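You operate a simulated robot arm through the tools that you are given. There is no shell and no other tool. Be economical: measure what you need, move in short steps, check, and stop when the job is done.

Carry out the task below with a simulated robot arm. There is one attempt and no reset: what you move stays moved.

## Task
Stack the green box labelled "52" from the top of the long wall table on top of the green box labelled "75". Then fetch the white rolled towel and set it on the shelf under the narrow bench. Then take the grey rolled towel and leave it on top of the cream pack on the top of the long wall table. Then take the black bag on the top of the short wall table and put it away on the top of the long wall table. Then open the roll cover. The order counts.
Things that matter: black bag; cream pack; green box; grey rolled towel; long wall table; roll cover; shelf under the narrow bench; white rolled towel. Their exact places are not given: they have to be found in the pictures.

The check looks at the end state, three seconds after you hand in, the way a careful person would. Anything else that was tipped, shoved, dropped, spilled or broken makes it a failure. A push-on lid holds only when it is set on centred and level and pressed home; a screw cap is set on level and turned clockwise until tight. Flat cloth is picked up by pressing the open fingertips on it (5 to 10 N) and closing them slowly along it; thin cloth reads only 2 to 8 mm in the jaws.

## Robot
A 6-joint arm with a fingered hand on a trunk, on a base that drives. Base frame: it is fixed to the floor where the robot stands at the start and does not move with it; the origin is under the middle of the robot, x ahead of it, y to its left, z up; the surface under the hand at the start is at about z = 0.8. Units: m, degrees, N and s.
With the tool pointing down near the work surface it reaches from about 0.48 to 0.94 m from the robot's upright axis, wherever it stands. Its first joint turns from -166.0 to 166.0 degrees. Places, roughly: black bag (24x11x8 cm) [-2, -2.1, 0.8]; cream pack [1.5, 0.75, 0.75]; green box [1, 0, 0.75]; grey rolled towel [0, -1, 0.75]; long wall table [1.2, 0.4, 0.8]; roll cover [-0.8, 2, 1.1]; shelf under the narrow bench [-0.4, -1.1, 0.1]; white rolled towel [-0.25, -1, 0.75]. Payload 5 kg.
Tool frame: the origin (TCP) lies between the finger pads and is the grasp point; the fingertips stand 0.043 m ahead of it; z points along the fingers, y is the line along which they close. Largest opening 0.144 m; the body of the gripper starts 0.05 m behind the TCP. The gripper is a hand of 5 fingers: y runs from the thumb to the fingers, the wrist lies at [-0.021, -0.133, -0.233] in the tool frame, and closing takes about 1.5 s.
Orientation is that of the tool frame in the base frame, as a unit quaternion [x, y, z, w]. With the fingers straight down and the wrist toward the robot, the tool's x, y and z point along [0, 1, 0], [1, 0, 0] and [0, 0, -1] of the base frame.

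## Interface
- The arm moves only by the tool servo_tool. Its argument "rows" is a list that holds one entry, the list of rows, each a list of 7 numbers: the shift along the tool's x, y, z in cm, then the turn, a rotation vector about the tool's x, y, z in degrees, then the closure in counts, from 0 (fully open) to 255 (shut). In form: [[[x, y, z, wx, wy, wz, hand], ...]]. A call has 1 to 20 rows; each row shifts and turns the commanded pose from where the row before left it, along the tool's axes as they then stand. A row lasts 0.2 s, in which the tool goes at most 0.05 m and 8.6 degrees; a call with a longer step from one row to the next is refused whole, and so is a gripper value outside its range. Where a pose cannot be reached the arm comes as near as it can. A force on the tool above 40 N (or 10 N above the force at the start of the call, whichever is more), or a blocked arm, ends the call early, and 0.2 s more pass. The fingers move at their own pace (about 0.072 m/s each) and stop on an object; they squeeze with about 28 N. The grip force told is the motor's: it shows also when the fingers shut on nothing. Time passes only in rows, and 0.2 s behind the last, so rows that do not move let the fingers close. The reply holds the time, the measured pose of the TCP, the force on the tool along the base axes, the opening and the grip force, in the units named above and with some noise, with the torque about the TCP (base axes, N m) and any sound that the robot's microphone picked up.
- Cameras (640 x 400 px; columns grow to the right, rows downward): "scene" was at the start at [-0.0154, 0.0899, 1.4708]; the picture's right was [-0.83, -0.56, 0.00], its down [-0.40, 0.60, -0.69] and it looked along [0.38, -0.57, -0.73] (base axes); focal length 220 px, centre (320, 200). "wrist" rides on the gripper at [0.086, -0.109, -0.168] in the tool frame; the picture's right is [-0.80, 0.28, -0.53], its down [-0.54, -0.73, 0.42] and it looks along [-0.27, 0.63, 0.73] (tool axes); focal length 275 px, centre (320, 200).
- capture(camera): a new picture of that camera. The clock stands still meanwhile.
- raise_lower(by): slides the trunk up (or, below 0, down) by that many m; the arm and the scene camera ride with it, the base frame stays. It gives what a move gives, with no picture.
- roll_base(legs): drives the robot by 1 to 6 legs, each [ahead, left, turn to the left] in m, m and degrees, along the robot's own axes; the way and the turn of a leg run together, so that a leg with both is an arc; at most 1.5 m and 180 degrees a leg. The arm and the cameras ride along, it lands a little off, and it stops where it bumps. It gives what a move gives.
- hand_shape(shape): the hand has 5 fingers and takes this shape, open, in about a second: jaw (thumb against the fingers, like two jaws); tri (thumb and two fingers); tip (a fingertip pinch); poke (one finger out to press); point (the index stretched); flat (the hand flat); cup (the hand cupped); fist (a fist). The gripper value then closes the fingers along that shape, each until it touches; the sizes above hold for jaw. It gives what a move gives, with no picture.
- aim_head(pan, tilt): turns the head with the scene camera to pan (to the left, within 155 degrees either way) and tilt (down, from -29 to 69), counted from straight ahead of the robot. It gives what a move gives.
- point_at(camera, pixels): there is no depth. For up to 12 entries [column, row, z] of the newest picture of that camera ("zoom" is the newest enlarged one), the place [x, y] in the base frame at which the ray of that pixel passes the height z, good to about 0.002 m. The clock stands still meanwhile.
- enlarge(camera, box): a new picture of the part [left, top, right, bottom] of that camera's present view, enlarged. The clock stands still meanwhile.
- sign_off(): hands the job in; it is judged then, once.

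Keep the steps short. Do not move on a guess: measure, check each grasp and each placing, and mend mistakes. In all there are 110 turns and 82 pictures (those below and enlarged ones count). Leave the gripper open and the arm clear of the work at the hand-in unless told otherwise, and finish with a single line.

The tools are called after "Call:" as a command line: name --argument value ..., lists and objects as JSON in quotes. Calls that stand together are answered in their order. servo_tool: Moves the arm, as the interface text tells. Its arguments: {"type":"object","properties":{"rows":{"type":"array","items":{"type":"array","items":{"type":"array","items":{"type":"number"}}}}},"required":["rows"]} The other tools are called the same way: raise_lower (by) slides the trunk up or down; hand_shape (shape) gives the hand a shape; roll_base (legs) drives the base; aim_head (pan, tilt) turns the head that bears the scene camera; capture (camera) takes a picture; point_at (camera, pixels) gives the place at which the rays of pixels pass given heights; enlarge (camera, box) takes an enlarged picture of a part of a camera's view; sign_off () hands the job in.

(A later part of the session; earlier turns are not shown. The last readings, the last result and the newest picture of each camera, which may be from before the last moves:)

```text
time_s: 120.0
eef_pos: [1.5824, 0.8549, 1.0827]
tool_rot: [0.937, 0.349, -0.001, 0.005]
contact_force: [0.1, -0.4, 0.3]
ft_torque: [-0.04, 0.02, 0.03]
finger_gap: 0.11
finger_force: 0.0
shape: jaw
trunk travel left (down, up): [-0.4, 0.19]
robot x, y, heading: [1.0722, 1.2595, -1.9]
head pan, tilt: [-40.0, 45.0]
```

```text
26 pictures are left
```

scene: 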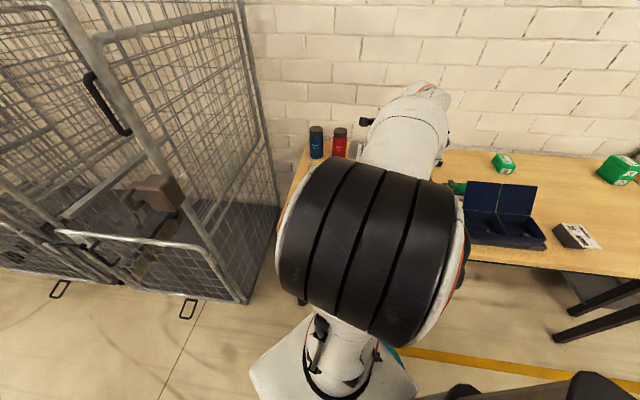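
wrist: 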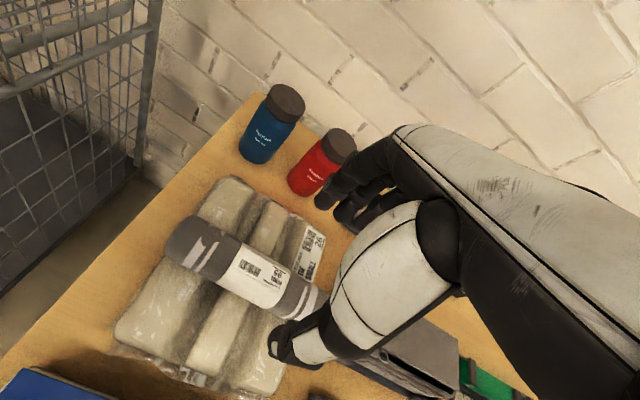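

The grey towel lies well on the cream pack. Now drive to the black bag, in stages, along the aisle.

Call:
roll_base --legs '[[-0.949, -0.706, 1.9], [-0.96, -0.67, 0], [-0.7, -0.6, 0]]'

Call:
aim_head --pan -110 --tilt 30

Call:
capture --camera "scene"

```text
time_s: 135.9
eef_pos: [-0.9583, -1.1193, 1.0812]
tool_rot: [0.929, 0.37, -0.001, 0.006]
contact_force: [-0.2, 0.0, 0.8]
ft_torque: [0.02, -0.02, -0.01]
finger_gap: 0.1099
finger_force: 0.1
shape: jaw
trunk travel left (down, up): [-0.4, 0.19]
robot x, y, heading: [-1.4864, -0.7406, 0.7]
head pan, tilt: [-40.0, 45.0]
```

```text
time_s: 137.3
eef_pos: [-0.9594, -1.1196, 1.0824]
tool_rot: [0.929, 0.37, -0.001, 0.005]
contact_force: [0.4, -1.0, 0.6]
ft_torque: [0.0, -0.01, 0.04]
finger_gap: 0.1096
finger_force: 0.2
shape: jaw
trunk travel left (down, up): [-0.4, 0.19]
robot x, y, heading: [-1.4875, -0.7384, 0.4]
head pan, tilt: [-110.0, 30.0]
```

```text
25 pictures are left
```

scene: 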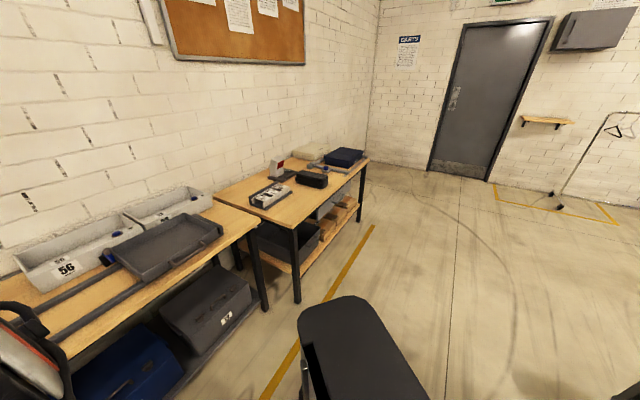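

Call:
enlarge --camera "scene" --box '[210, 130, 390, 242]'

Call:
point_at --camera "scene" --pixels '[[311, 180, 0.84], [295, 229, 0.8], [366, 160, 0.8], [345, 155, 0.85], [297, 302, 0.0], [357, 222, 0.0], [215, 195, 0.8]]'

```text
3.56 times, centred on (300, 186) of scene
```

zoom: 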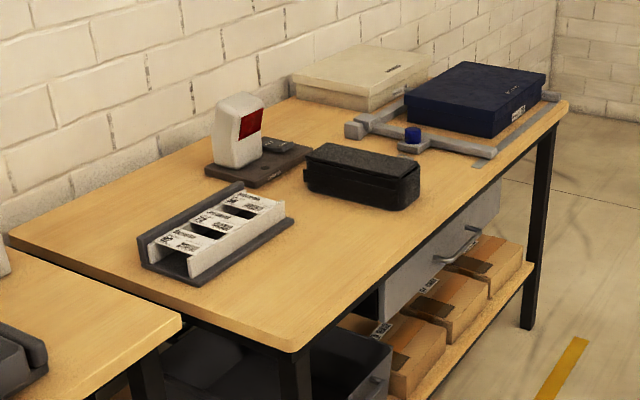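

```text
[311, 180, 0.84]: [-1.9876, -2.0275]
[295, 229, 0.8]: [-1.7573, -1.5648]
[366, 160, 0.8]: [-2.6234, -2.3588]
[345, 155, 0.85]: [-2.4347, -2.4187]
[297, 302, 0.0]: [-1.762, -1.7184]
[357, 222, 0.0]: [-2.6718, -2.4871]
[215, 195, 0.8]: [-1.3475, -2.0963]
```

The bag is near (-1.99,-2.03). Drive to stand ≈(-2.42,-1.56).

Call:
roll_base --legs '[[-0.935, -0.817, -0.5]]'

Call:
capture --camera "wrist"

```text
time_s: 143.6
eef_pos: [-1.9188, -1.9322, 1.0819]
tool_rot: [0.933, 0.361, -0.002, 0.005]
contact_force: [0.8, -0.3, 0.1]
ft_torque: [0.02, -0.01, -0.01]
finger_gap: 0.1098
finger_force: 0.0
shape: jaw
trunk travel left (down, up): [-0.4, 0.19]
robot x, y, heading: [-2.4398, -1.5385, -0.9]
head pan, tilt: [-110.0, 30.0]
```

```text
23 pictures are left
```

wrist: 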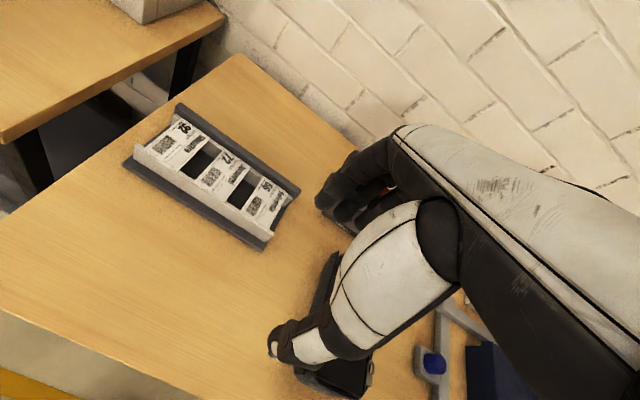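

The bag is hidden under the hand at about (335,350). Shift the hand 20 cm along tool -x to see it.

Call:
servo_tool --rows '[[[-4, 0, 0, 0, 0, 0, 0], [-4, 0, 0, 0, 0, 0, 0], [-4, 0, 0, 0, 0, 0, 0], [-4, 0, 0, 0, 0, 0, 0], [-4, 0, 0, 0, 0, 0, 0], [0, 0, 0, 0, 0, 0, 0]]]'

Call:
capture --camera "wrist"

```text
time_s: 145.0
eef_pos: [-2.0634, -2.0657, 1.0833]
tool_rot: [0.933, 0.361, -0.001, 0.005]
contact_force: [-0.6, 0.4, -0.5]
ft_torque: [0.03, 0.01, 0.0]
finger_gap: 0.1435
finger_force: 0.0
shape: jaw
trunk travel left (down, up): [-0.4, 0.19]
robot x, y, heading: [-2.4363, -1.5447, -0.6]
head pan, tilt: [-110.0, 30.0]
```

```text
22 pictures are left
```

wrist: 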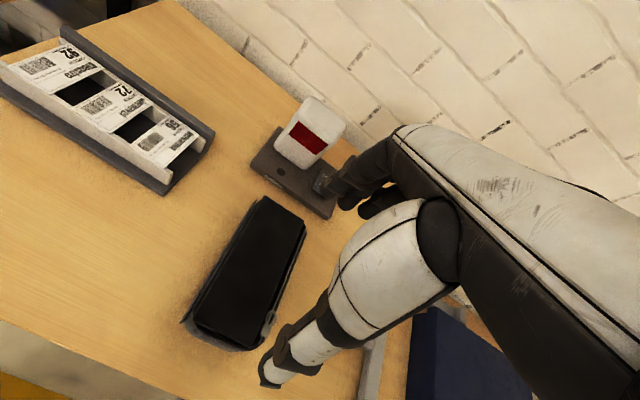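

Call:
enlarge --camera "wrist" --box '[140, 170, 380, 370]'

```text
2.00 times, centred on (260, 270) of wrist
```

zoom: 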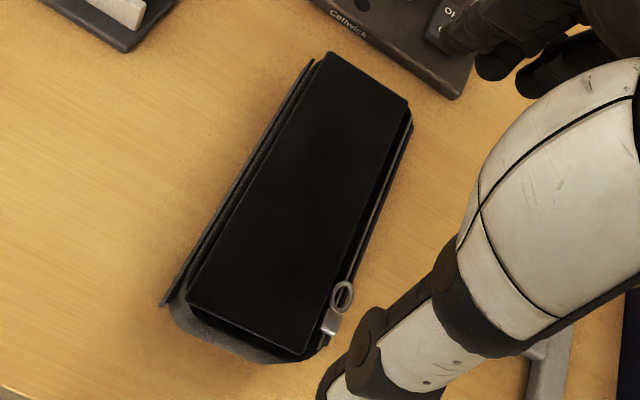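

Call:
point_at --camera "zoom" --pixels '[[330, 52, 0.88], [408, 105, 0.88], [303, 355, 0.88], [188, 303, 0.88], [162, 303, 0.8], [465, 97, 0.82], [305, 10, 0.82], [250, 362, 0.8], [412, 130, 0.83]]'

```text
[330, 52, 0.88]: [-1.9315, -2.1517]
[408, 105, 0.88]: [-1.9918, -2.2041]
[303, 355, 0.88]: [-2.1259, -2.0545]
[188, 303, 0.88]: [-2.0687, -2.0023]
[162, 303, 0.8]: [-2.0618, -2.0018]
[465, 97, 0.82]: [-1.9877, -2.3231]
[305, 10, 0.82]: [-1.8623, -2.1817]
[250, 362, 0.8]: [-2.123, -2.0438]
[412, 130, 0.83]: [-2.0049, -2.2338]
```

The bag's long axis points toward the wall (132.6°), centre ≈(-2.03,-2.103). I need to yaw 90° so the fingers close across its width; do that above it.

Call:
servo_tool --rows '[[[0, 2.5, 0, 0, 0, 0, 0], [0, 2.6, 0, 0, 0, 0, 0], [0, 0, 0, 0, 0, -8.2, 0], [0, 0, 0, 0, 0, -8.2, 0], [0, 0, 0, 0, 0, -8.2, 0], [0, 0, 0, 0, 0, -8.2, 0], [0, 0, 0, 0, 0, -8.2, 0], [0, 0, 0, 0, 0, -8.2, 0], [0, 0, 0, 0, 0, -8.2, 0], [0, 0, 0, 0, 0, -8.2, 0], [0, 0, 0, 0, 0, -8.2, 0], [0, 0, 0, 0, 0, -8.2, 0], [0, 0, 0, 0, 0, -8.2, 0], [0, 0, 0, 0, 0, 0, 0]]]'

Call:
capture --camera "wrist"

```text
time_s: 148.0
eef_pos: [-2.0267, -2.0869, 1.0745]
tool_rot: [0.403, 0.915, -0.006, 0.005]
contact_force: [0.0, 0.2, 0.9]
ft_torque: [-0.05, -0.06, -0.01]
finger_gap: 0.144
finger_force: 0.1
shape: jaw
out of reach, approached as far as the arm can: row 13
trunk travel left (down, up): [-0.4, 0.19]
robot x, y, heading: [-2.4405, -1.5407, -0.5]
head pan, tilt: [-110.0, 30.0]
```

```text
20 pictures are left
```

wrist: 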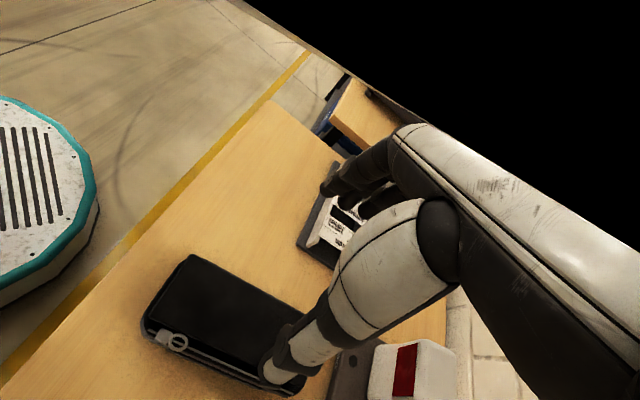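

Yaw is right. Measure the bag's edges again from here.

Call:
enlarge --camera "wrist" --box '[120, 230, 376, 390]'

```text
2.50 times, centred on (248, 310) of wrist
```

zoom: 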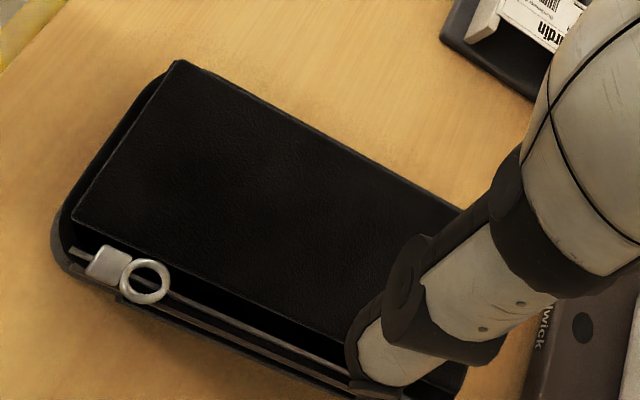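

Call:
point_at --camera "zoom" --pixels '[[180, 62, 0.88], [78, 215, 0.88], [330, 345, 0.88], [450, 205, 0.88], [120, 295, 0.83], [60, 265, 0.83], [350, 385, 0.83], [445, 200, 0.83], [290, 195, 0.88]]'

```text
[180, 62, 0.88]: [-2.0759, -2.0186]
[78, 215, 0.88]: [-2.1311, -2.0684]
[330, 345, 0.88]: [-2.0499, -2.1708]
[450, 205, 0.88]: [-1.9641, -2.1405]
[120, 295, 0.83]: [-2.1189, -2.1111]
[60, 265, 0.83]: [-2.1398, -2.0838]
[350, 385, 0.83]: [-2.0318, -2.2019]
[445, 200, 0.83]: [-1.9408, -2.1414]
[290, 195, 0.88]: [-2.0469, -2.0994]
```

Two views place the bag's top nearer z≈0.85 and its body centre at about (-2.031,-2.122). Shift and descend to z≈0.935 first.

Call:
servo_tool --rows '[[[-1.15, -1.35, 2, 0, 0, 0, 0], [-1.15, -1.35, 3, 0, 0, 0, 0], [0, 0, 3, 0, 0, 0, 0], [0, 0, 3, 0, 0, 0, 0], [0, 0, 3, 0, 0, 0, 0], [0, 0, 0, 0, 0, 0, 0]]]'

Call:
capture --camera "wrist"

```text
time_s: 149.4
eef_pos: [-2.0242, -2.108, 0.9349]
tool_rot: [0.402, 0.915, -0.004, 0.003]
contact_force: [0.6, 0.6, -0.1]
ft_torque: [0.03, 0.02, -0.05]
finger_gap: 0.1441
finger_force: 0.0
shape: jaw
out of reach, approached as far as the arm can: row 1, 2
trunk travel left (down, up): [-0.4, 0.19]
robot x, y, heading: [-2.4371, -1.5409, -0.8]
head pan, tilt: [-110.0, 30.0]
```

```text
18 pictures are left
```

wrist: 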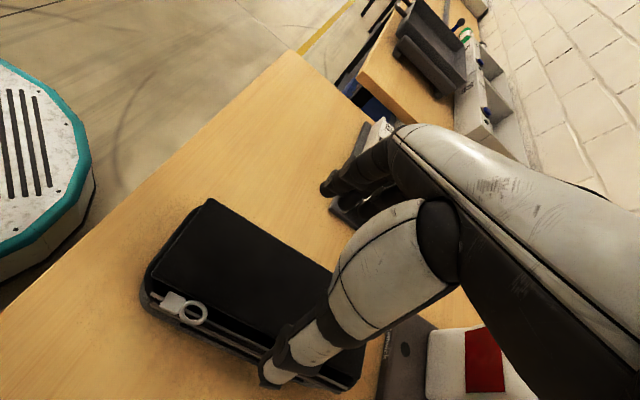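

Shift 1 cm toward the thumb side and descend to ≈0.85, then look before closing.

Call:
servo_tool --rows '[[[0, -1, 1.5, 0, 0, 0, 0], [0, 0, 3, 0, 0, 0, 0], [0, 0, 2.5, 0, 0, 0, 0], [0, 0, 1.5, 0, 0, 0, 0], [0, 0, 0, 0, 0, 0, 0]]]'

Call:
capture --camera "wrist"

```text
time_s: 150.6
eef_pos: [-2.03, -2.1179, 0.848]
tool_rot: [0.403, 0.915, -0.004, 0.003]
contact_force: [0.1, -1.6, 0.4]
ft_torque: [0.02, 0.01, 0.0]
finger_gap: 0.1439
finger_force: 0.0
shape: jaw
trunk travel left (down, up): [-0.4, 0.19]
robot x, y, heading: [-2.4354, -1.5417, -0.8]
head pan, tilt: [-110.0, 30.0]
```

```text
17 pictures are left
```

wrist: 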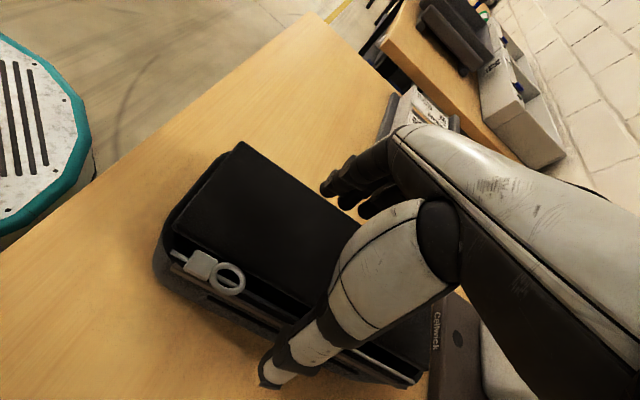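

Fingers straddle the bag. Close and lift 2 cm to test.

Call:
servo_tool --rows '[[[0, 0, 0, 0, 0, 0, 255], [0, 0, 0, 0, 0, 0, 255], [0, 0, 0, 0, 0, 0, 255], [0, 0, 0, 0, 0, 0, 255], [0, 0, 0, 0, 0, 0, 255], [0, 0, 0, 0, 0, 0, 255], [0, 0, 0, 0, 0, 0, 255], [0, 0, -2, 0, 0, 0, 255], [0, 0, -3, 0, 0, 0, 255], [0, 0, 0, 0, 0, 0, 255]]]'

Call:
capture --camera "wrist"

```text
time_s: 152.8
eef_pos: [-2.0286, -2.1157, 0.9002]
tool_rot: [0.402, 0.916, -0.004, 0.003]
contact_force: [0.3, 1.0, -2.7]
ft_torque: [-0.01, -0.02, -0.01]
finger_gap: 0.1051
finger_force: 27.8
shape: jaw
trunk travel left (down, up): [-0.4, 0.19]
robot x, y, heading: [-2.4376, -1.5411, -0.6]
head pan, tilt: [-110.0, 30.0]
```

```text
16 pictures are left
```

wrist: 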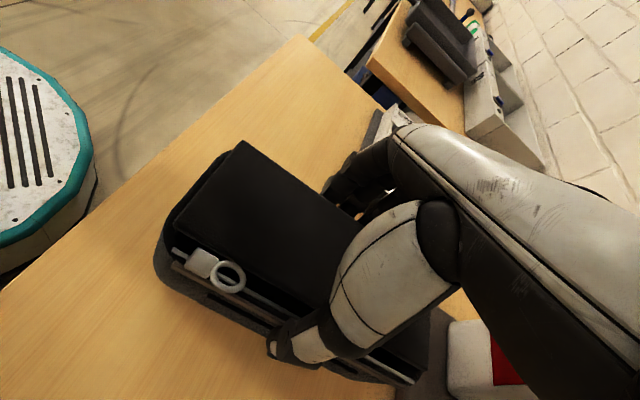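

Held (105 mm). Lift to ≈1.09 and drive back to the near part of the long table.

Call:
servo_tool --rows '[[[0, 0, -4, 0, 0, 0, 255], [0, 0, -4, 0, 0, 0, 255], [0, 0, -4, 0, 0, 0, 255], [0, 0, -4, 0, 0, 0, 255], [0, 0, -3, 0, 0, 0, 255], [0, 0, 0, 0, 0, 0, 255]]]'

Call:
roll_base --legs '[[0.945, 0.809, 0.7], [0.637, 0.638, 0], [1.14, 0.775, 0]]'

Call:
aim_head --pan -20 --tilt 45

Call:
capture --camera "scene"

Call:
capture --camera "wrist"

```text
time_s: 154.2
eef_pos: [-2.0213, -2.0914, 1.0599]
tool_rot: [0.404, 0.915, -0.004, 0.004]
contact_force: [-0.7, 0.2, -3.9]
ft_torque: [-0.01, 0.02, 0.01]
finger_gap: 0.1048
finger_force: 28.0
shape: jaw
out of reach, approached as far as the arm can: row 4, 5
trunk travel left (down, up): [-0.4, 0.19]
robot x, y, heading: [-2.4359, -1.5385, -0.6]
head pan, tilt: [-110.0, 30.0]
```

```text
time_s: 171.4
eef_pos: [0.6961, 0.2022, 1.0589]
tool_rot: [0.398, 0.917, -0.004, 0.004]
contact_force: [-0.2, 0.1, -3.0]
ft_torque: [0.0, 0.0, 0.01]
finger_gap: 0.1046
finger_force: 27.8
shape: jaw
trunk travel left (down, up): [-0.4, 0.19]
robot x, y, heading: [0.2751, 0.7457, -0.1]
head pan, tilt: [-110.0, 30.0]
```

```text
time_s: 173.1
eef_pos: [0.6952, 0.2028, 1.0596]
tool_rot: [0.398, 0.917, -0.004, 0.005]
contact_force: [0.3, 0.6, -3.4]
ft_torque: [0.02, 0.02, 0.0]
finger_gap: 0.1047
finger_force: 28.3
shape: jaw
trunk travel left (down, up): [-0.4, 0.19]
robot x, y, heading: [0.274, 0.7463, 0.3]
head pan, tilt: [-20.0, 45.0]
```

```text
15 pictures are left
```

scene: 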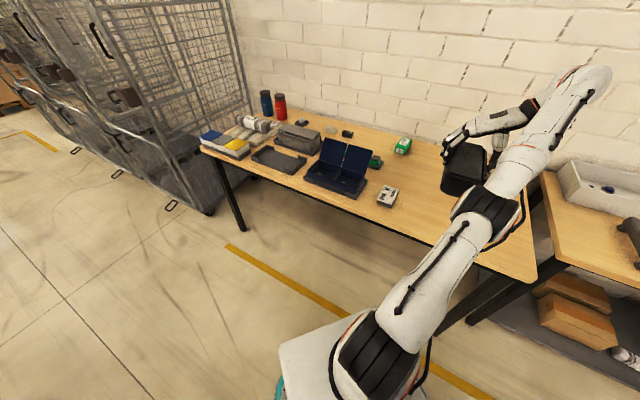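

```text
14 pictures are left
```

wrist: 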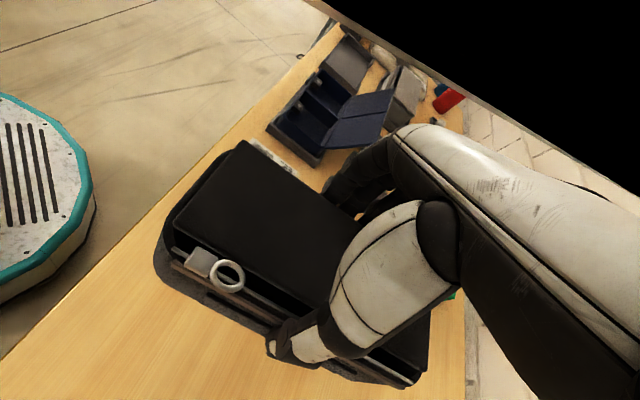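

Drive 14 cm further so the bag is over the free area around (0.71,0.06), then lower to z≈0.91.

Call:
roll_base --legs '[[0.018, -0.144, 0]]'

Call:
servo_tool --rows '[[[0, 0, 4, 0, 0, 0, 255], [0, 0, 4, 0, 0, 0, 255], [0, 0, 4, 0, 0, 0, 255], [0, 0, 2.5, 0, 0, 0, 255], [0, 0, 0, 0, 0, 0, 255]]]'

Call:
capture --camera "wrist"

```text
time_s: 174.4
eef_pos: [0.7154, 0.0589, 1.0593]
tool_rot: [0.398, 0.917, -0.003, 0.004]
contact_force: [0.4, 0.8, -2.6]
ft_torque: [0.03, 0.0, 0.0]
finger_gap: 0.1046
finger_force: 28.0
shape: jaw
trunk travel left (down, up): [-0.4, 0.19]
robot x, y, heading: [0.2919, 0.6027, 0.2]
head pan, tilt: [-20.0, 45.0]
```

```text
time_s: 175.6
eef_pos: [0.6794, 0.0274, 0.9896]
tool_rot: [0.394, 0.919, 0.004, -0.006]
contact_force: [-0.9, 0.0, -3.7]
ft_torque: [0.03, -0.02, -0.01]
finger_gap: 0.1049
finger_force: 27.5
shape: jaw
out of reach, approached as far as the arm can: row 1, 2, 3, 4
trunk travel left (down, up): [-0.4, 0.19]
robot x, y, heading: [0.2911, 0.6029, 0.0]
head pan, tilt: [-20.0, 45.0]
```

```text
13 pictures are left
```

wrist: 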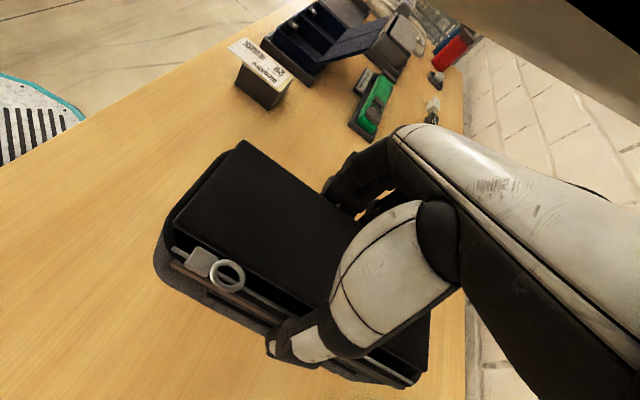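

The wrist is near a joint limit at this yaw. I'll turn the hand back ~32° (there's room), then lower.

Call:
servo_tool --rows '[[[0, 0, 0, 0, 0, 8, 255], [0, 0, 0, 0, 0, 8, 255], [0, 0, 0, 0, 0, 8, 255], [0, 0, 0, 0, 0, 8, 255], [0, 0, 0, 0, 0, 0, 255], [0, 0, 2, 0, 0, 0, 255], [0, 0, 2, 0, 0, 0, 255], [0, 0, 0, 0, 0, 0, 255]]]'

Call:
capture --camera "wrist"

```text
time_s: 177.4
eef_pos: [0.6802, 0.0274, 0.9777]
tool_rot: [0.394, 0.919, 0.01, -0.014]
contact_force: [-0.2, 1.5, -3.1]
ft_torque: [0.01, -0.01, -0.01]
finger_gap: 0.1045
finger_force: 27.6
shape: jaw
out of reach, approached as far as the arm can: row 1, 2, 3, 4, 6, 7
trunk travel left (down, up): [-0.4, 0.19]
robot x, y, heading: [0.2886, 0.6048, 0.1]
head pan, tilt: [-20.0, 45.0]
```

```text
12 pictures are left
```

wrist: 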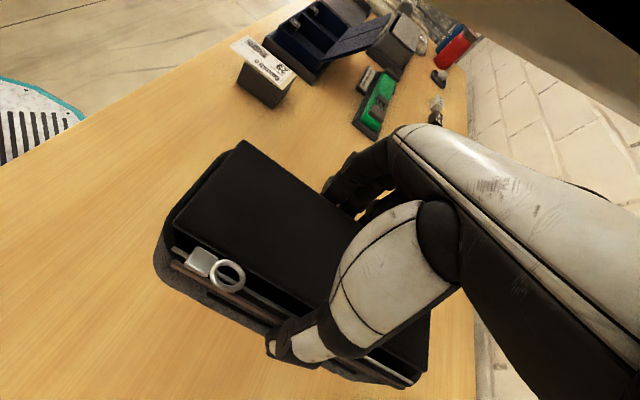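

Blocked there. Try pulling toward the robot (tool +x) 6 cm, then turning.

Call:
servo_tool --rows '[[[2, 0, 0, 0, 0, 0, 255], [2, 0, 0, 0, 0, 0, 255], [2, 0, 0, 0, 0, 0, 255], [0, 0, 0, 0, 0, 0, 255]]]'

Call:
servo_tool --rows '[[[0, 0, 0, 0, 0, 4, 255], [0, 0, 0, 0, 0, 4, 255], [0, 0, 0, 0, 0, 4, 255], [0, 0, 0, 0, 0, 0, 255]]]'

```text
time_s: 178.4
eef_pos: [0.6758, 0.0244, 0.9856]
tool_rot: [0.396, 0.918, 0.006, -0.009]
contact_force: [-0.1, -0.1, -3.3]
ft_torque: [0.02, -0.01, 0.0]
finger_gap: 0.1053
finger_force: 28.3
shape: jaw
out of reach, approached as far as the arm can: row 1, 2, 3
trunk travel left (down, up): [-0.4, 0.19]
robot x, y, heading: [0.2931, 0.6002, 0.2]
head pan, tilt: [-20.0, 45.0]
```

```text
time_s: 179.4
eef_pos: [0.6757, 0.0248, 0.9873]
tool_rot: [0.395, 0.919, 0.007, -0.009]
contact_force: [0.2, -0.4, -2.9]
ft_torque: [0.02, -0.03, -0.04]
finger_gap: 0.1048
finger_force: 27.8
shape: jaw
out of reach, approached as far as the arm can: row 1, 2, 3
trunk travel left (down, up): [-0.4, 0.19]
robot x, y, heading: [0.2919, 0.6011, 0.5]
head pan, tilt: [-20.0, 45.0]
```

The arm is stuck at this orientation, but the trunk can lower the bag straight down. Lower the trunk by 9 cm.

Call:
raise_lower --by -0.09

Call:
raise_lower --by -0.02

Call:
capture --camera "wrist"

```text
time_s: 180.7
eef_pos: [0.6764, 0.0258, 0.8961]
tool_rot: [0.395, 0.918, 0.006, -0.01]
contact_force: [0.1, -0.2, -3.2]
ft_torque: [0.04, 0.0, 0.01]
finger_gap: 0.1048
finger_force: 27.3
shape: jaw
trunk travel left (down, up): [-0.31, 0.28]
robot x, y, heading: [0.2925, 0.5998, 0.0]
head pan, tilt: [-20.0, 45.0]
```

```text
time_s: 181.4
eef_pos: [0.6765, 0.0273, 0.8814]
tool_rot: [0.396, 0.918, 0.006, -0.006]
contact_force: [1.4, -2.2, 33.9]
ft_torque: [-0.25, -0.07, 0.08]
finger_gap: 0.1025
finger_force: 27.8
shape: jaw
trunk travel left (down, up): [-0.29, 0.3]
robot x, y, heading: [0.2886, 0.604, 0.4]
head pan, tilt: [-20.0, 45.0]
```

```text
11 pictures are left
```

wrist: 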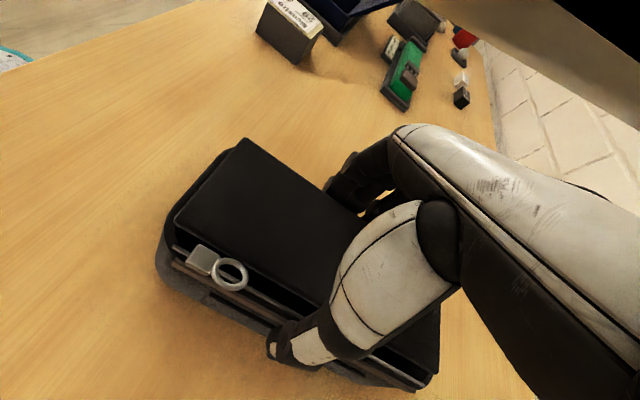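

Bag is on the table (33.9 N). Ease up 4 mm, open, then raise the trunk.

Call:
raise_lower --by 0.004

Call:
servo_tool --rows '[[[0, 0, 0, 0, 0, 0, 60], [0, 0, 0, 0, 0, 0, 30], [0, 0, 0, 0, 0, 0, 0], [0, 0, 0, 0, 0, 0, 0], [0, 0, 0, 0, 0, 0, 0], [0, 0, 0, 0, 0, 0, 0]]]'

Call:
raise_lower --by 0.25

Call:
capture --camera "wrist"

```text
time_s: 181.9
eef_pos: [0.6769, 0.0274, 0.8809]
tool_rot: [0.395, 0.919, 0.005, -0.009]
contact_force: [3.2, 0.7, 26.0]
ft_torque: [-0.07, -0.25, 0.14]
finger_gap: 0.1028
finger_force: 27.9
shape: jaw
trunk travel left (down, up): [-0.294, 0.296]
robot x, y, heading: [0.2898, 0.6003, 0.3]
head pan, tilt: [-20.0, 45.0]
```

```text
time_s: 183.3
eef_pos: [0.6756, 0.0257, 0.8802]
tool_rot: [0.396, 0.918, 0.006, -0.01]
contact_force: [-1.1, 0.3, 0.3]
ft_torque: [-0.01, -0.02, 0.01]
finger_gap: 0.1434
finger_force: 0.0
shape: jaw
trunk travel left (down, up): [-0.294, 0.296]
robot x, y, heading: [0.2892, 0.5996, 0.2]
head pan, tilt: [-20.0, 45.0]
```

```text
time_s: 185.9
eef_pos: [0.6755, 0.0248, 1.1298]
tool_rot: [0.395, 0.918, 0.005, -0.008]
contact_force: [0.4, -0.4, -0.4]
ft_torque: [-0.02, -0.03, 0.01]
finger_gap: 0.1433
finger_force: 0.1
shape: jaw
trunk travel left (down, up): [-0.544, 0.046]
robot x, y, heading: [0.2893, 0.6006, 0.3]
head pan, tilt: [-20.0, 45.0]
```

```text
10 pictures are left
```

wrist: 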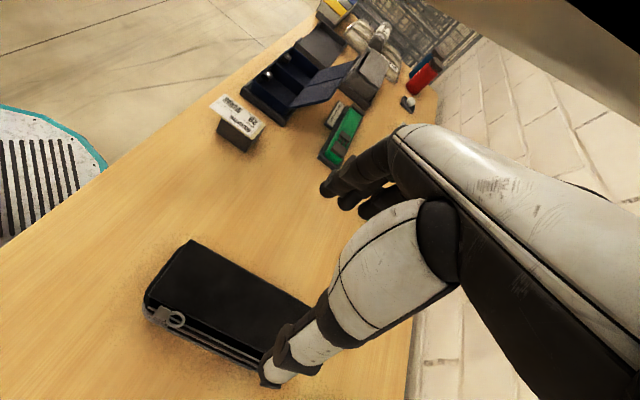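

Bag placed well. Now find the roll cover: direction ≈128° left.

Call:
aim_head --pan 125 --tilt 20

Call:
capture --camera "scene"

```text
time_s: 188.2
eef_pos: [0.6766, 0.0267, 1.1307]
tool_rot: [0.395, 0.919, 0.005, -0.009]
contact_force: [-0.3, 0.6, -0.7]
ft_torque: [-0.01, -0.03, 0.04]
finger_gap: 0.1438
finger_force: 0.1
shape: jaw
trunk travel left (down, up): [-0.544, 0.046]
robot x, y, heading: [0.2885, 0.5998, -0.1]
head pan, tilt: [125.0, 20.0]
```

```text
9 pictures are left
```

scene: 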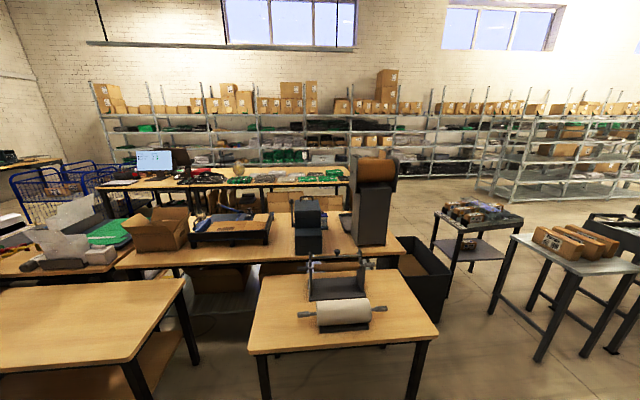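

Call:
enlarge --camera "scene" --box '[270, 140, 450, 350]'

Call:
point_at --camera "scene" --pixels '[[374, 180, 1.1], [340, 285, 0.9], [370, 243, 0.8], [345, 320, 0.8], [262, 355, 0.8], [438, 335, 0.8], [370, 275, 0.8], [118, 265, 0.8], [400, 250, 0.8], [340, 260, 1.0]]'

```text
1.90 times, centred on (360, 245) of scene
```

zoom: 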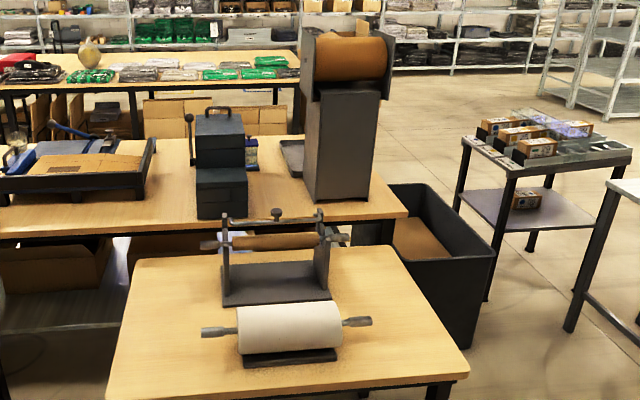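

```text
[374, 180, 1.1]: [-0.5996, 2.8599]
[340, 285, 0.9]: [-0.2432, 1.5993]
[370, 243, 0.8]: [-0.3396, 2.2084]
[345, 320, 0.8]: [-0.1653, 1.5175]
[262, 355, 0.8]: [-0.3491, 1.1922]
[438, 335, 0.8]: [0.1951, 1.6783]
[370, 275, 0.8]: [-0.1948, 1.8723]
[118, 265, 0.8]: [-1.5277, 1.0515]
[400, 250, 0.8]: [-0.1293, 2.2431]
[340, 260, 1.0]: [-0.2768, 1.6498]
```

The "roll cover" near z=1.1 may be the two-part box at (308,230). Enlarge it strongly.

Call:
enlarge --camera "scene" --box '[286, 150, 414, 260]'

Call:
point_at --camera "scene" --pixels '[[307, 255, 0.8], [185, 281, 0.8], [130, 365, 0.8], [268, 262, 0.8], [322, 250, 0.8], [396, 262, 0.8], [360, 246, 0.8], [388, 243, 0.8]]'

```text
3.64 times, centred on (350, 205) of scene
```

zoom: 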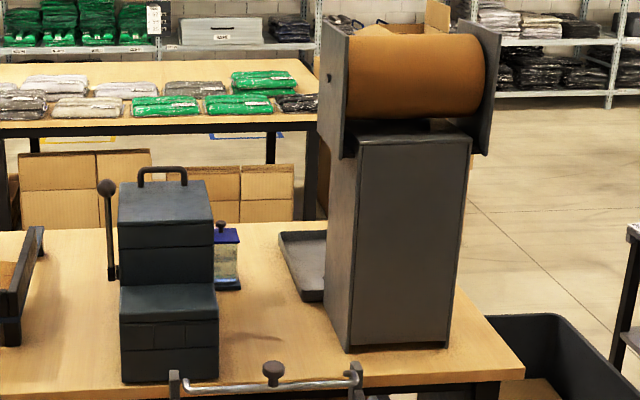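

```text
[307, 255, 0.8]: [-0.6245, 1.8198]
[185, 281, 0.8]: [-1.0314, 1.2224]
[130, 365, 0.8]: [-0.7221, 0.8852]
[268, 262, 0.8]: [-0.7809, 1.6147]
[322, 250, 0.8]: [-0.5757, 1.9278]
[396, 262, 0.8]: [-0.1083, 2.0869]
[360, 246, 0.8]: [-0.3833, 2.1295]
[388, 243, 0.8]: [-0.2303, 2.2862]
```

Query the aisle behind that table, and the machine's handle.

Call:
point_at --camera "zoom" --pixels '[[60, 229, 0.8], [280, 221, 0.8], [20, 124, 0.8], [300, 116, 0.8], [122, 383, 0.8], [218, 380, 0.8], [120, 222, 1.04], [162, 170, 1.08], [210, 180, 1.03], [122, 183, 1.03], [523, 368, 0.8], [640, 400, 0.0]]'

```text
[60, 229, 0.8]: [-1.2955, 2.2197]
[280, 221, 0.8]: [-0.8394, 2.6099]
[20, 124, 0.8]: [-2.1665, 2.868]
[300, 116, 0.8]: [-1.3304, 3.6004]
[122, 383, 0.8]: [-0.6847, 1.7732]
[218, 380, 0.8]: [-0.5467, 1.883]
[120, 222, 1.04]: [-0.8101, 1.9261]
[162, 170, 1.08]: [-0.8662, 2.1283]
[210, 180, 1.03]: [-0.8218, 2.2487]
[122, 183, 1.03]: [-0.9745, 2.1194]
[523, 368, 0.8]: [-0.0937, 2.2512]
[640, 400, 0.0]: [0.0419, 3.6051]
```

Aisle behind that table is ~1.06 m wide, and the handle is easily reached from there. Check the passage on the right side (bin, cart, tables).

Call:
point_at --camera "scene" --pixels '[[440, 325, 0.0], [452, 268, 0.45], [434, 250, 0.0], [448, 298, 0.0], [471, 271, 0.0], [540, 360, 0.0], [495, 315, 0.0], [480, 195, 0.0], [510, 205, 0.0], [585, 330, 0.0], [410, 395, 0.0]]'

```text
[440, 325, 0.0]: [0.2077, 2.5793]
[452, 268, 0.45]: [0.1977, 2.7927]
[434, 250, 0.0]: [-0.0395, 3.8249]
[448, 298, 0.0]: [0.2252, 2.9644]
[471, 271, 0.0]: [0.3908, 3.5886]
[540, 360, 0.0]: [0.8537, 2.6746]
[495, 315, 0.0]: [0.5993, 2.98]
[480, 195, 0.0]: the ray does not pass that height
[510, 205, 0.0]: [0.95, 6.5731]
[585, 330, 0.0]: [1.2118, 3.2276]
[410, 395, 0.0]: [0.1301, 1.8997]
```

Measure the robot's own base radius from the newest wrist picture (disc edge at (106,165), (60,118)).

Call:
point_at --camera "wrist" --pixels '[[106, 165, 0.3], [106, 165, 0.2], [60, 120, 0.3], [60, 120, 0.2], [20, 105, 0.3], [80, 195, 0.05], [104, 172, 0.1], [30, 230, 0.02]]'

```text
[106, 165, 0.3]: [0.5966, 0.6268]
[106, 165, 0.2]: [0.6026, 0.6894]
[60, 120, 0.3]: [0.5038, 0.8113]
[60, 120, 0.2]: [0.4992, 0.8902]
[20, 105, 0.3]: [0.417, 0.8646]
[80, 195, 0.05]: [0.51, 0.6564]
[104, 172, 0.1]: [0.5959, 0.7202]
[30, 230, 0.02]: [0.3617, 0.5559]
```

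Base radius is 0.30 m, so I need >0.65 m gaps. The handle is on the far edge, so I want the aisle behind. Look at the right-hand side for a way around.

Call:
aim_head --pan 85 --tilt 22

Call:
capture --camera "scene"

```text
time_s: 189.2
eef_pos: [0.6767, 0.0258, 1.1291]
tool_rot: [0.395, 0.918, 0.006, -0.009]
contact_force: [0.2, 0.1, 0.8]
ft_torque: [-0.02, 0.02, -0.01]
finger_gap: 0.1437
finger_force: 0.0
shape: jaw
trunk travel left (down, up): [-0.544, 0.046]
robot x, y, heading: [0.2887, 0.603, 0.3]
head pan, tilt: [85.0, 22.0]
```

```text
6 pictures are left
```

scene: 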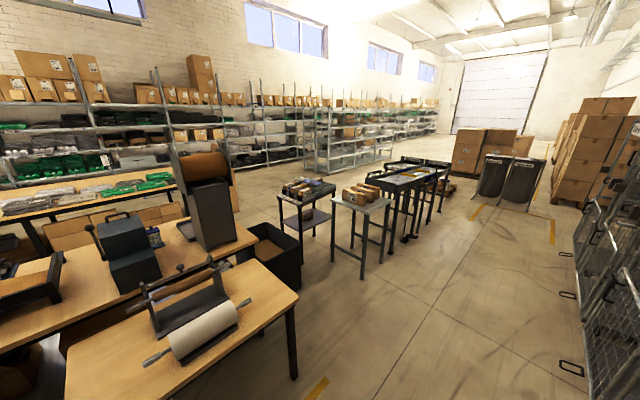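

Call:
point_at --camera "scene" --pixels '[[300, 290, 0.0], [305, 262, 0.0], [279, 232, 0.0], [331, 238, 0.0], [333, 260, 0.0], [362, 279, 0.0], [387, 262, 0.0], [405, 242, 0.0], [428, 222, 0.0], [442, 200, 0.0], [474, 197, 0.0], [246, 213, 0.0]]'

Call:
enlarge --camera "scene" --box '[60, 140, 380, 320]'

```text
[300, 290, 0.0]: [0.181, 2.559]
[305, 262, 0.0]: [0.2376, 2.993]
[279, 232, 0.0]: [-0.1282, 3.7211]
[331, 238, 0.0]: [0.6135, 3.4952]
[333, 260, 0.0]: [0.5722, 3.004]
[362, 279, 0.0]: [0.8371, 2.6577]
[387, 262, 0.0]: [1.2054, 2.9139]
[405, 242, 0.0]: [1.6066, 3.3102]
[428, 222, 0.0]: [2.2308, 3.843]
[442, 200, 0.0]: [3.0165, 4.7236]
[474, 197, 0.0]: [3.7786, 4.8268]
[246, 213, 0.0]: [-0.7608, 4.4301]
```

```text
2.00 times, centred on (220, 230) of scene
```

zoom: 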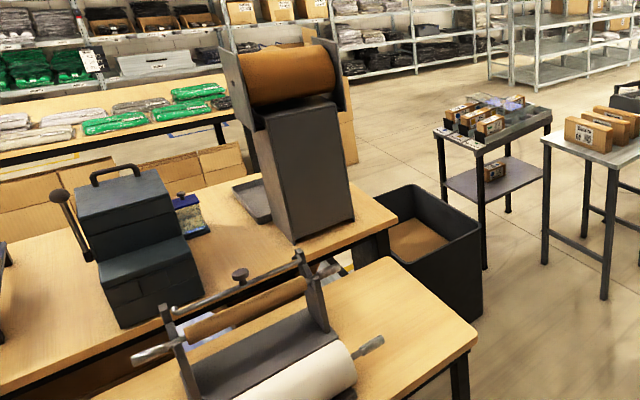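

Right side is tight. Look at the left side for an entrance to the rear aisle.

Call:
aim_head --pan 155 --tilt 15

Call:
capture --camera "scene"

```text
time_s: 190.6
eef_pos: [0.6766, 0.0258, 1.1308]
tool_rot: [0.396, 0.918, 0.006, -0.009]
contact_force: [0.8, -0.4, 0.5]
ft_torque: [-0.01, -0.02, -0.02]
finger_gap: 0.1435
finger_force: 0.1
shape: jaw
trunk travel left (down, up): [-0.544, 0.046]
robot x, y, heading: [0.2907, 0.6036, 0.3]
head pan, tilt: [154.7, 15.0]
```

```text
4 pictures are left
```

scene: 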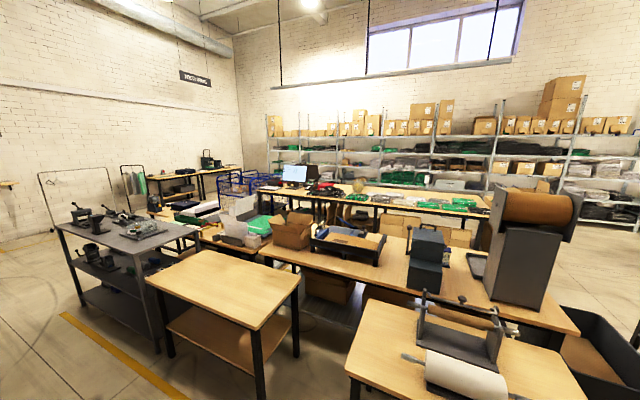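

Query geometry on the left side: table ends, carts, rack.

Call:
point_at --camera "scene" --pixels '[[152, 213, 0.8], [205, 240, 0.8], [258, 187, 0.8], [225, 205, 0.0], [250, 200, 0.0], [218, 180, 0.7], [83, 305, 0.0], [157, 352, 0.0], [57, 225, 0.8], [195, 255, 0.0], [148, 178, 0.8], [130, 205, 0.0]]'

```text
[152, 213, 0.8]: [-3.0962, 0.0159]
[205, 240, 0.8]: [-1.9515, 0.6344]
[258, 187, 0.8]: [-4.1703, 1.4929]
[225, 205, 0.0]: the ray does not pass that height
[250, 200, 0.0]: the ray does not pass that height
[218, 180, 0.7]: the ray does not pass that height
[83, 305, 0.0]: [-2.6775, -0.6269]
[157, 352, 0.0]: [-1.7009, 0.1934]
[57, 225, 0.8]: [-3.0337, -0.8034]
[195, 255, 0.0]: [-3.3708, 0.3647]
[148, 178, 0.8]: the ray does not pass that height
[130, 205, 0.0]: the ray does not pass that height
```

A way around the left end looks open. First free the arm from its awkward pose: test turning the other way while rising.

Call:
servo_tool --rows '[[[0, 0, -1, 0, 0, -6, 0], [0, 0, -1, 0, 0, -6, 0], [0, 0, 0, 0, 0, 0, 0]]]'

Call:
servo_tool --rows '[[[0, 0, -3, 0, 0, 0, 0], [0, 0, -3, 0, 0, 0, 0], [0, -3, 0, 0, 0, 0, 0], [0, -3, 0, 0, 0, 0, 0], [0, 0, 0, 0, 0, 0, 0]]]'

```text
time_s: 191.4
eef_pos: [0.6902, 0.0496, 1.133]
tool_rot: [0.325, 0.946, 0.006, -0.006]
contact_force: [-0.2, -0.7, 0.6]
ft_torque: [0.04, 0.01, 0.01]
finger_gap: 0.144
finger_force: 0.0
shape: jaw
out of reach, approached as far as the arm can: row 1, 2
trunk travel left (down, up): [-0.544, 0.046]
robot x, y, heading: [0.2876, 0.6026, 0.4]
head pan, tilt: [154.7, 15.0]
```

```text
time_s: 192.6
eef_pos: [0.6613, 0.0588, 1.1546]
tool_rot: [0.325, 0.946, 0.004, -0.006]
contact_force: [0.1, 0.4, 0.2]
ft_torque: [-0.04, -0.01, 0.01]
finger_gap: 0.1439
finger_force: 0.1
shape: jaw
out of reach, approached as far as the arm can: row 1, 2, 3, 4
trunk travel left (down, up): [-0.544, 0.046]
robot x, y, heading: [0.2923, 0.602, 0.2]
head pan, tilt: [154.7, 15.0]
```

The arm is over-stretched at this height. Pull it in toward the robot and down a little.

Call:
servo_tool --rows '[[[3, 0, 2, 0, 0, 0, 0], [3, 0, 2, 0, 0, 0, 0], [3, 0, 1, 0, 0, 0, 0], [3, 0, 0, 0, 0, 0, 0], [0, 0, 0, 0, 0, 0, 0]]]'

Call:
servo_tool --rows '[[[0, 0, 0, 0, 0, 8, 0], [0, 0, 0, 0, 0, 8, 0], [0, 0, 0, 0, 0, 8, 0], [0, 0, 0, 0, 0, 8, 0], [0, 0, 0, 0, 0, 8, 0], [0, 0, 0, 0, 0, 8, 0], [0, 0, 0, 0, 0, 8, 0], [0, 0, 0, 0, 0, 8, 0], [0, 0, 0, 0, 0, 8, 0], [0, 0, 0, 0, 0, 8, 0], [0, 0, 0, 0, 0, 8, 0], [0, 0, 0, 0, 0, 8, 0]]]'

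```text
time_s: 193.8
eef_pos: [0.5657, 0.1343, 1.1071]
tool_rot: [0.323, 0.947, 0.007, -0.007]
contact_force: [0.3, -0.8, -0.6]
ft_torque: [0.0, 0.0, -0.01]
finger_gap: 0.144
finger_force: 0.0
shape: jaw
trunk travel left (down, up): [-0.544, 0.046]
robot x, y, heading: [0.2909, 0.6041, 0.0]
head pan, tilt: [154.7, 15.0]
```

```text
time_s: 196.4
eef_pos: [0.5626, 0.1338, 1.1067]
tool_rot: [0.92, 0.392, -0.001, -0.01]
contact_force: [-0.8, 0.2, 0.7]
ft_torque: [-0.03, 0.0, -0.05]
finger_gap: 0.1438
finger_force: 0.0
shape: jaw
trunk travel left (down, up): [-0.544, 0.046]
robot x, y, heading: [0.2901, 0.6033, 0.4]
head pan, tilt: [154.7, 15.0]
```

Arm is free again in its natural pose. Drive along the aisle to its far left end (3 legs), then look.

Call:
roll_base --legs '[[-1.068, -0.808, 0], [-1.068, -0.808, 0], [-1.068, -0.808, 0]]'

Call:
aim_head --pan 100 --tilt 18

Call:
capture --camera "scene"

```text
time_s: 215.7
eef_pos: [-2.5625, -2.3395, 1.1069]
tool_rot: [0.916, 0.402, -0.001, -0.008]
contact_force: [-0.4, 0.0, -0.6]
ft_torque: [0.01, -0.01, -0.02]
finger_gap: 0.1439
finger_force: 0.1
shape: jaw
trunk travel left (down, up): [-0.544, 0.046]
robot x, y, heading: [-2.8442, -1.8758, 1.5]
head pan, tilt: [154.7, 15.0]
```

```text
time_s: 216.9
eef_pos: [-2.5611, -2.3388, 1.1068]
tool_rot: [0.916, 0.402, -0.001, -0.009]
contact_force: [0.0, -0.4, 0.7]
ft_torque: [-0.01, 0.01, -0.02]
finger_gap: 0.144
finger_force: 0.1
shape: jaw
trunk travel left (down, up): [-0.544, 0.046]
robot x, y, heading: [-2.8476, -1.8757, 1.3]
head pan, tilt: [100.0, 18.0]
```

```text
3 pictures are left
```

scene: 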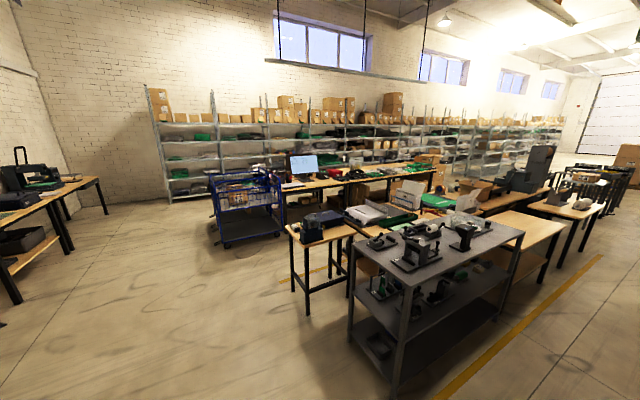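

Call:
point_at --camera "scene" --pixels '[[281, 236, 0.0], [224, 247, 0.0], [290, 286, 0.0], [308, 315, 0.0], [286, 222, 0.8], [330, 222, 0.8], [268, 218, 0.0], [348, 380, 0.0], [340, 275, 0.0], [285, 187, 0.8], [437, 168, 0.8], [310, 275, 0.0]]'

Call:
enlarge --camera "scene" --box '[200, 140, 440, 320]'

```text
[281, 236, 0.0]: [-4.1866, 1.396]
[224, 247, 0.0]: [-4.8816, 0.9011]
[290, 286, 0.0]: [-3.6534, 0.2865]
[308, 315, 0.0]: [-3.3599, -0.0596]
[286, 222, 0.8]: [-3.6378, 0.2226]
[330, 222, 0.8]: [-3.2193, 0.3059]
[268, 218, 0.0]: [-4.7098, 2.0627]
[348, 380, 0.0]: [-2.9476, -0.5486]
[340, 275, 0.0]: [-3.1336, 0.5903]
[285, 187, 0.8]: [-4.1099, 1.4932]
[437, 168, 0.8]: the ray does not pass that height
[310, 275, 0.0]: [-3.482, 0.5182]
```

```text
2.22 times, centred on (320, 230) of scene
```

zoom: 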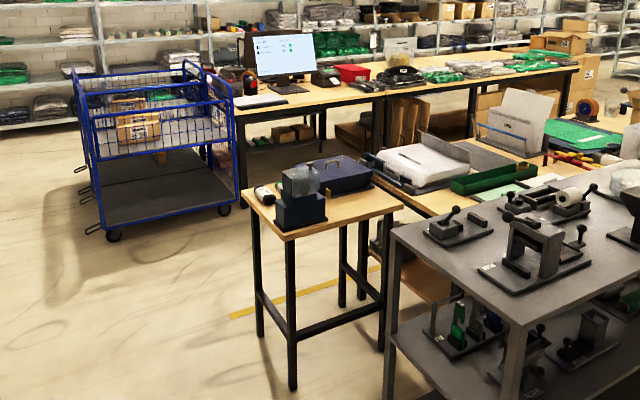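

Left end is open: cart at k≥3.7, small table ends before the aisle. Pull the hand in slightly and drive around into the aisle mouth.

Call:
servo_tool --rows '[[[0, -2, -1, 0, 0, 0, 0], [0, -2, -1, 0, 0, 0, 0], [0, 0, 0, 0, 0, 0, 0]]]'

Call:
roll_base --legs '[[-0.856, 1.054, -1.3], [-0.868, 1.044, 0]]'

```text
time_s: 217.7
eef_pos: [-2.5919, -2.3129, 1.1274]
tool_rot: [0.915, 0.403, -0.001, -0.01]
contact_force: [-0.4, 0.2, -0.5]
ft_torque: [-0.04, 0.0, 0.05]
finger_gap: 0.1439
finger_force: 0.1
shape: jaw
trunk travel left (down, up): [-0.544, 0.046]
robot x, y, heading: [-2.8493, -1.8755, 1.4]
head pan, tilt: [100.0, 18.0]
```

```text
time_s: 230.9
eef_pos: [-4.3555, -0.2285, 1.1273]
tool_rot: [0.92, 0.392, -0.001, -0.009]
contact_force: [-0.7, 0.6, -0.2]
ft_torque: [0.0, 0.04, 0.01]
finger_gap: 0.144
finger_force: 0.0
shape: jaw
trunk travel left (down, up): [-0.544, 0.046]
robot x, y, heading: [-4.6012, 0.2081, 0.1]
head pan, tilt: [100.0, 18.0]
```

In the aisle mouth (a=-3.37,k=3.14). Drive two legs along the aisle.

Call:
roll_base --legs '[[0.99, 0.842, 0], [0.99, 0.842, 0]]'

```text
time_s: 243.6
eef_pos: [-2.4095, 1.5133, 1.1257]
tool_rot: [0.913, 0.407, -0.001, -0.009]
contact_force: [-0.1, 0.0, -0.2]
ft_torque: [-0.02, -0.01, -0.04]
finger_gap: 0.1441
finger_force: 0.0
shape: jaw
trunk travel left (down, up): [-0.544, 0.046]
robot x, y, heading: [-2.6694, 1.9462, 2.1]
head pan, tilt: [100.0, 18.0]
```

Call:
roll_base --legs '[[1.155, 0.674, -2.1]]'

Call:
aim_head --pan -40 --tilt 32

Call:
capture --camera "scene"

```text
time_s: 250.4
eef_pos: [-1.2663, 2.2018, 1.127]
tool_rot: [0.92, 0.393, -0.002, -0.01]
contact_force: [-0.1, -0.1, -0.5]
ft_torque: [-0.03, -0.04, 0.01]
finger_gap: 0.1438
finger_force: 0.0
shape: jaw
trunk travel left (down, up): [-0.544, 0.046]
robot x, y, heading: [-1.5097, 2.6426, 0.2]
head pan, tilt: [100.0, 18.0]
```

```text
time_s: 252.6
eef_pos: [-1.2665, 2.2034, 1.1279]
tool_rot: [0.92, 0.392, -0.001, -0.009]
contact_force: [0.0, 0.5, -0.4]
ft_torque: [0.0, 0.0, -0.01]
finger_gap: 0.144
finger_force: 0.1
shape: jaw
trunk travel left (down, up): [-0.544, 0.046]
robot x, y, heading: [-1.5098, 2.645, 0.3]
head pan, tilt: [-40.0, 32.0]
```

```text
1 pictures are left
```

scene: 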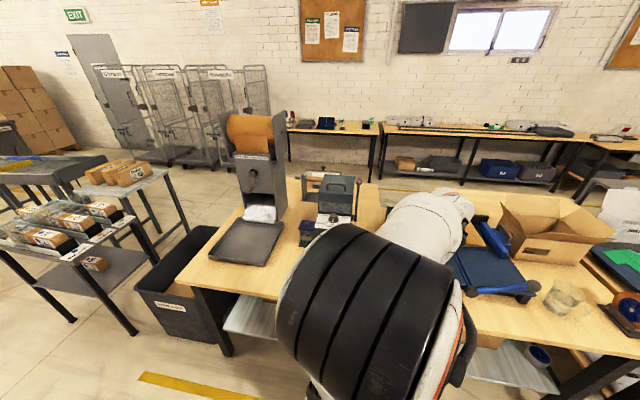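

I use my last picture to enlarge the machine so its handle can be measured.

Call:
enlarge --camera "scene" --box '[285, 162, 381, 222]'

```text
6.67 times, centred on (333, 192) of scene
```

zoom: 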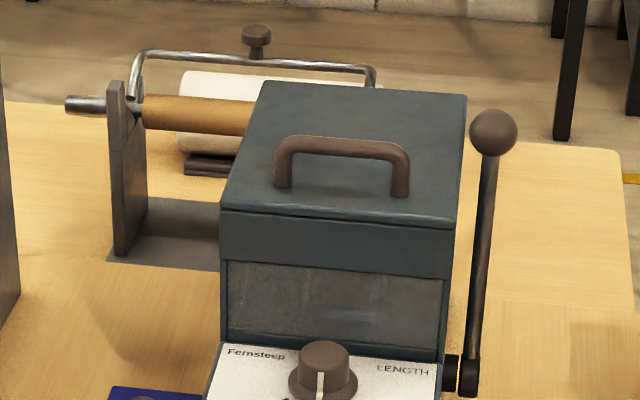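

The lid's free edge faces me: handle near the front, hinge at the back. Measure handle and lid corners at several heights to intersect with the earlier ray.

Call:
point_at --camera "zoom" --pixels '[[340, 142, 1.0], [340, 142, 1.08], [340, 142, 1.15], [283, 188, 1.04], [400, 195, 1.04], [220, 208, 1.04], [455, 226, 1.04], [262, 82, 1.04], [466, 95, 1.04], [465, 392, 0.85], [492, 132, 1.1], [220, 208, 1.08]]'

```text
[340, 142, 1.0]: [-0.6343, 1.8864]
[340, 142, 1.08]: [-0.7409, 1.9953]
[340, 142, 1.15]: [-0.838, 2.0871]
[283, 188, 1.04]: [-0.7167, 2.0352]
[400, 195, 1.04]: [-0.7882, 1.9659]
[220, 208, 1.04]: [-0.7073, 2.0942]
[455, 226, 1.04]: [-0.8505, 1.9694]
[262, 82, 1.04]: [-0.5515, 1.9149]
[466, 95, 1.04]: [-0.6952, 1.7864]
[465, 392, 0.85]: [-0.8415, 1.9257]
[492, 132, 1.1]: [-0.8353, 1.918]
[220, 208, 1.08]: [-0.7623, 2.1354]
```

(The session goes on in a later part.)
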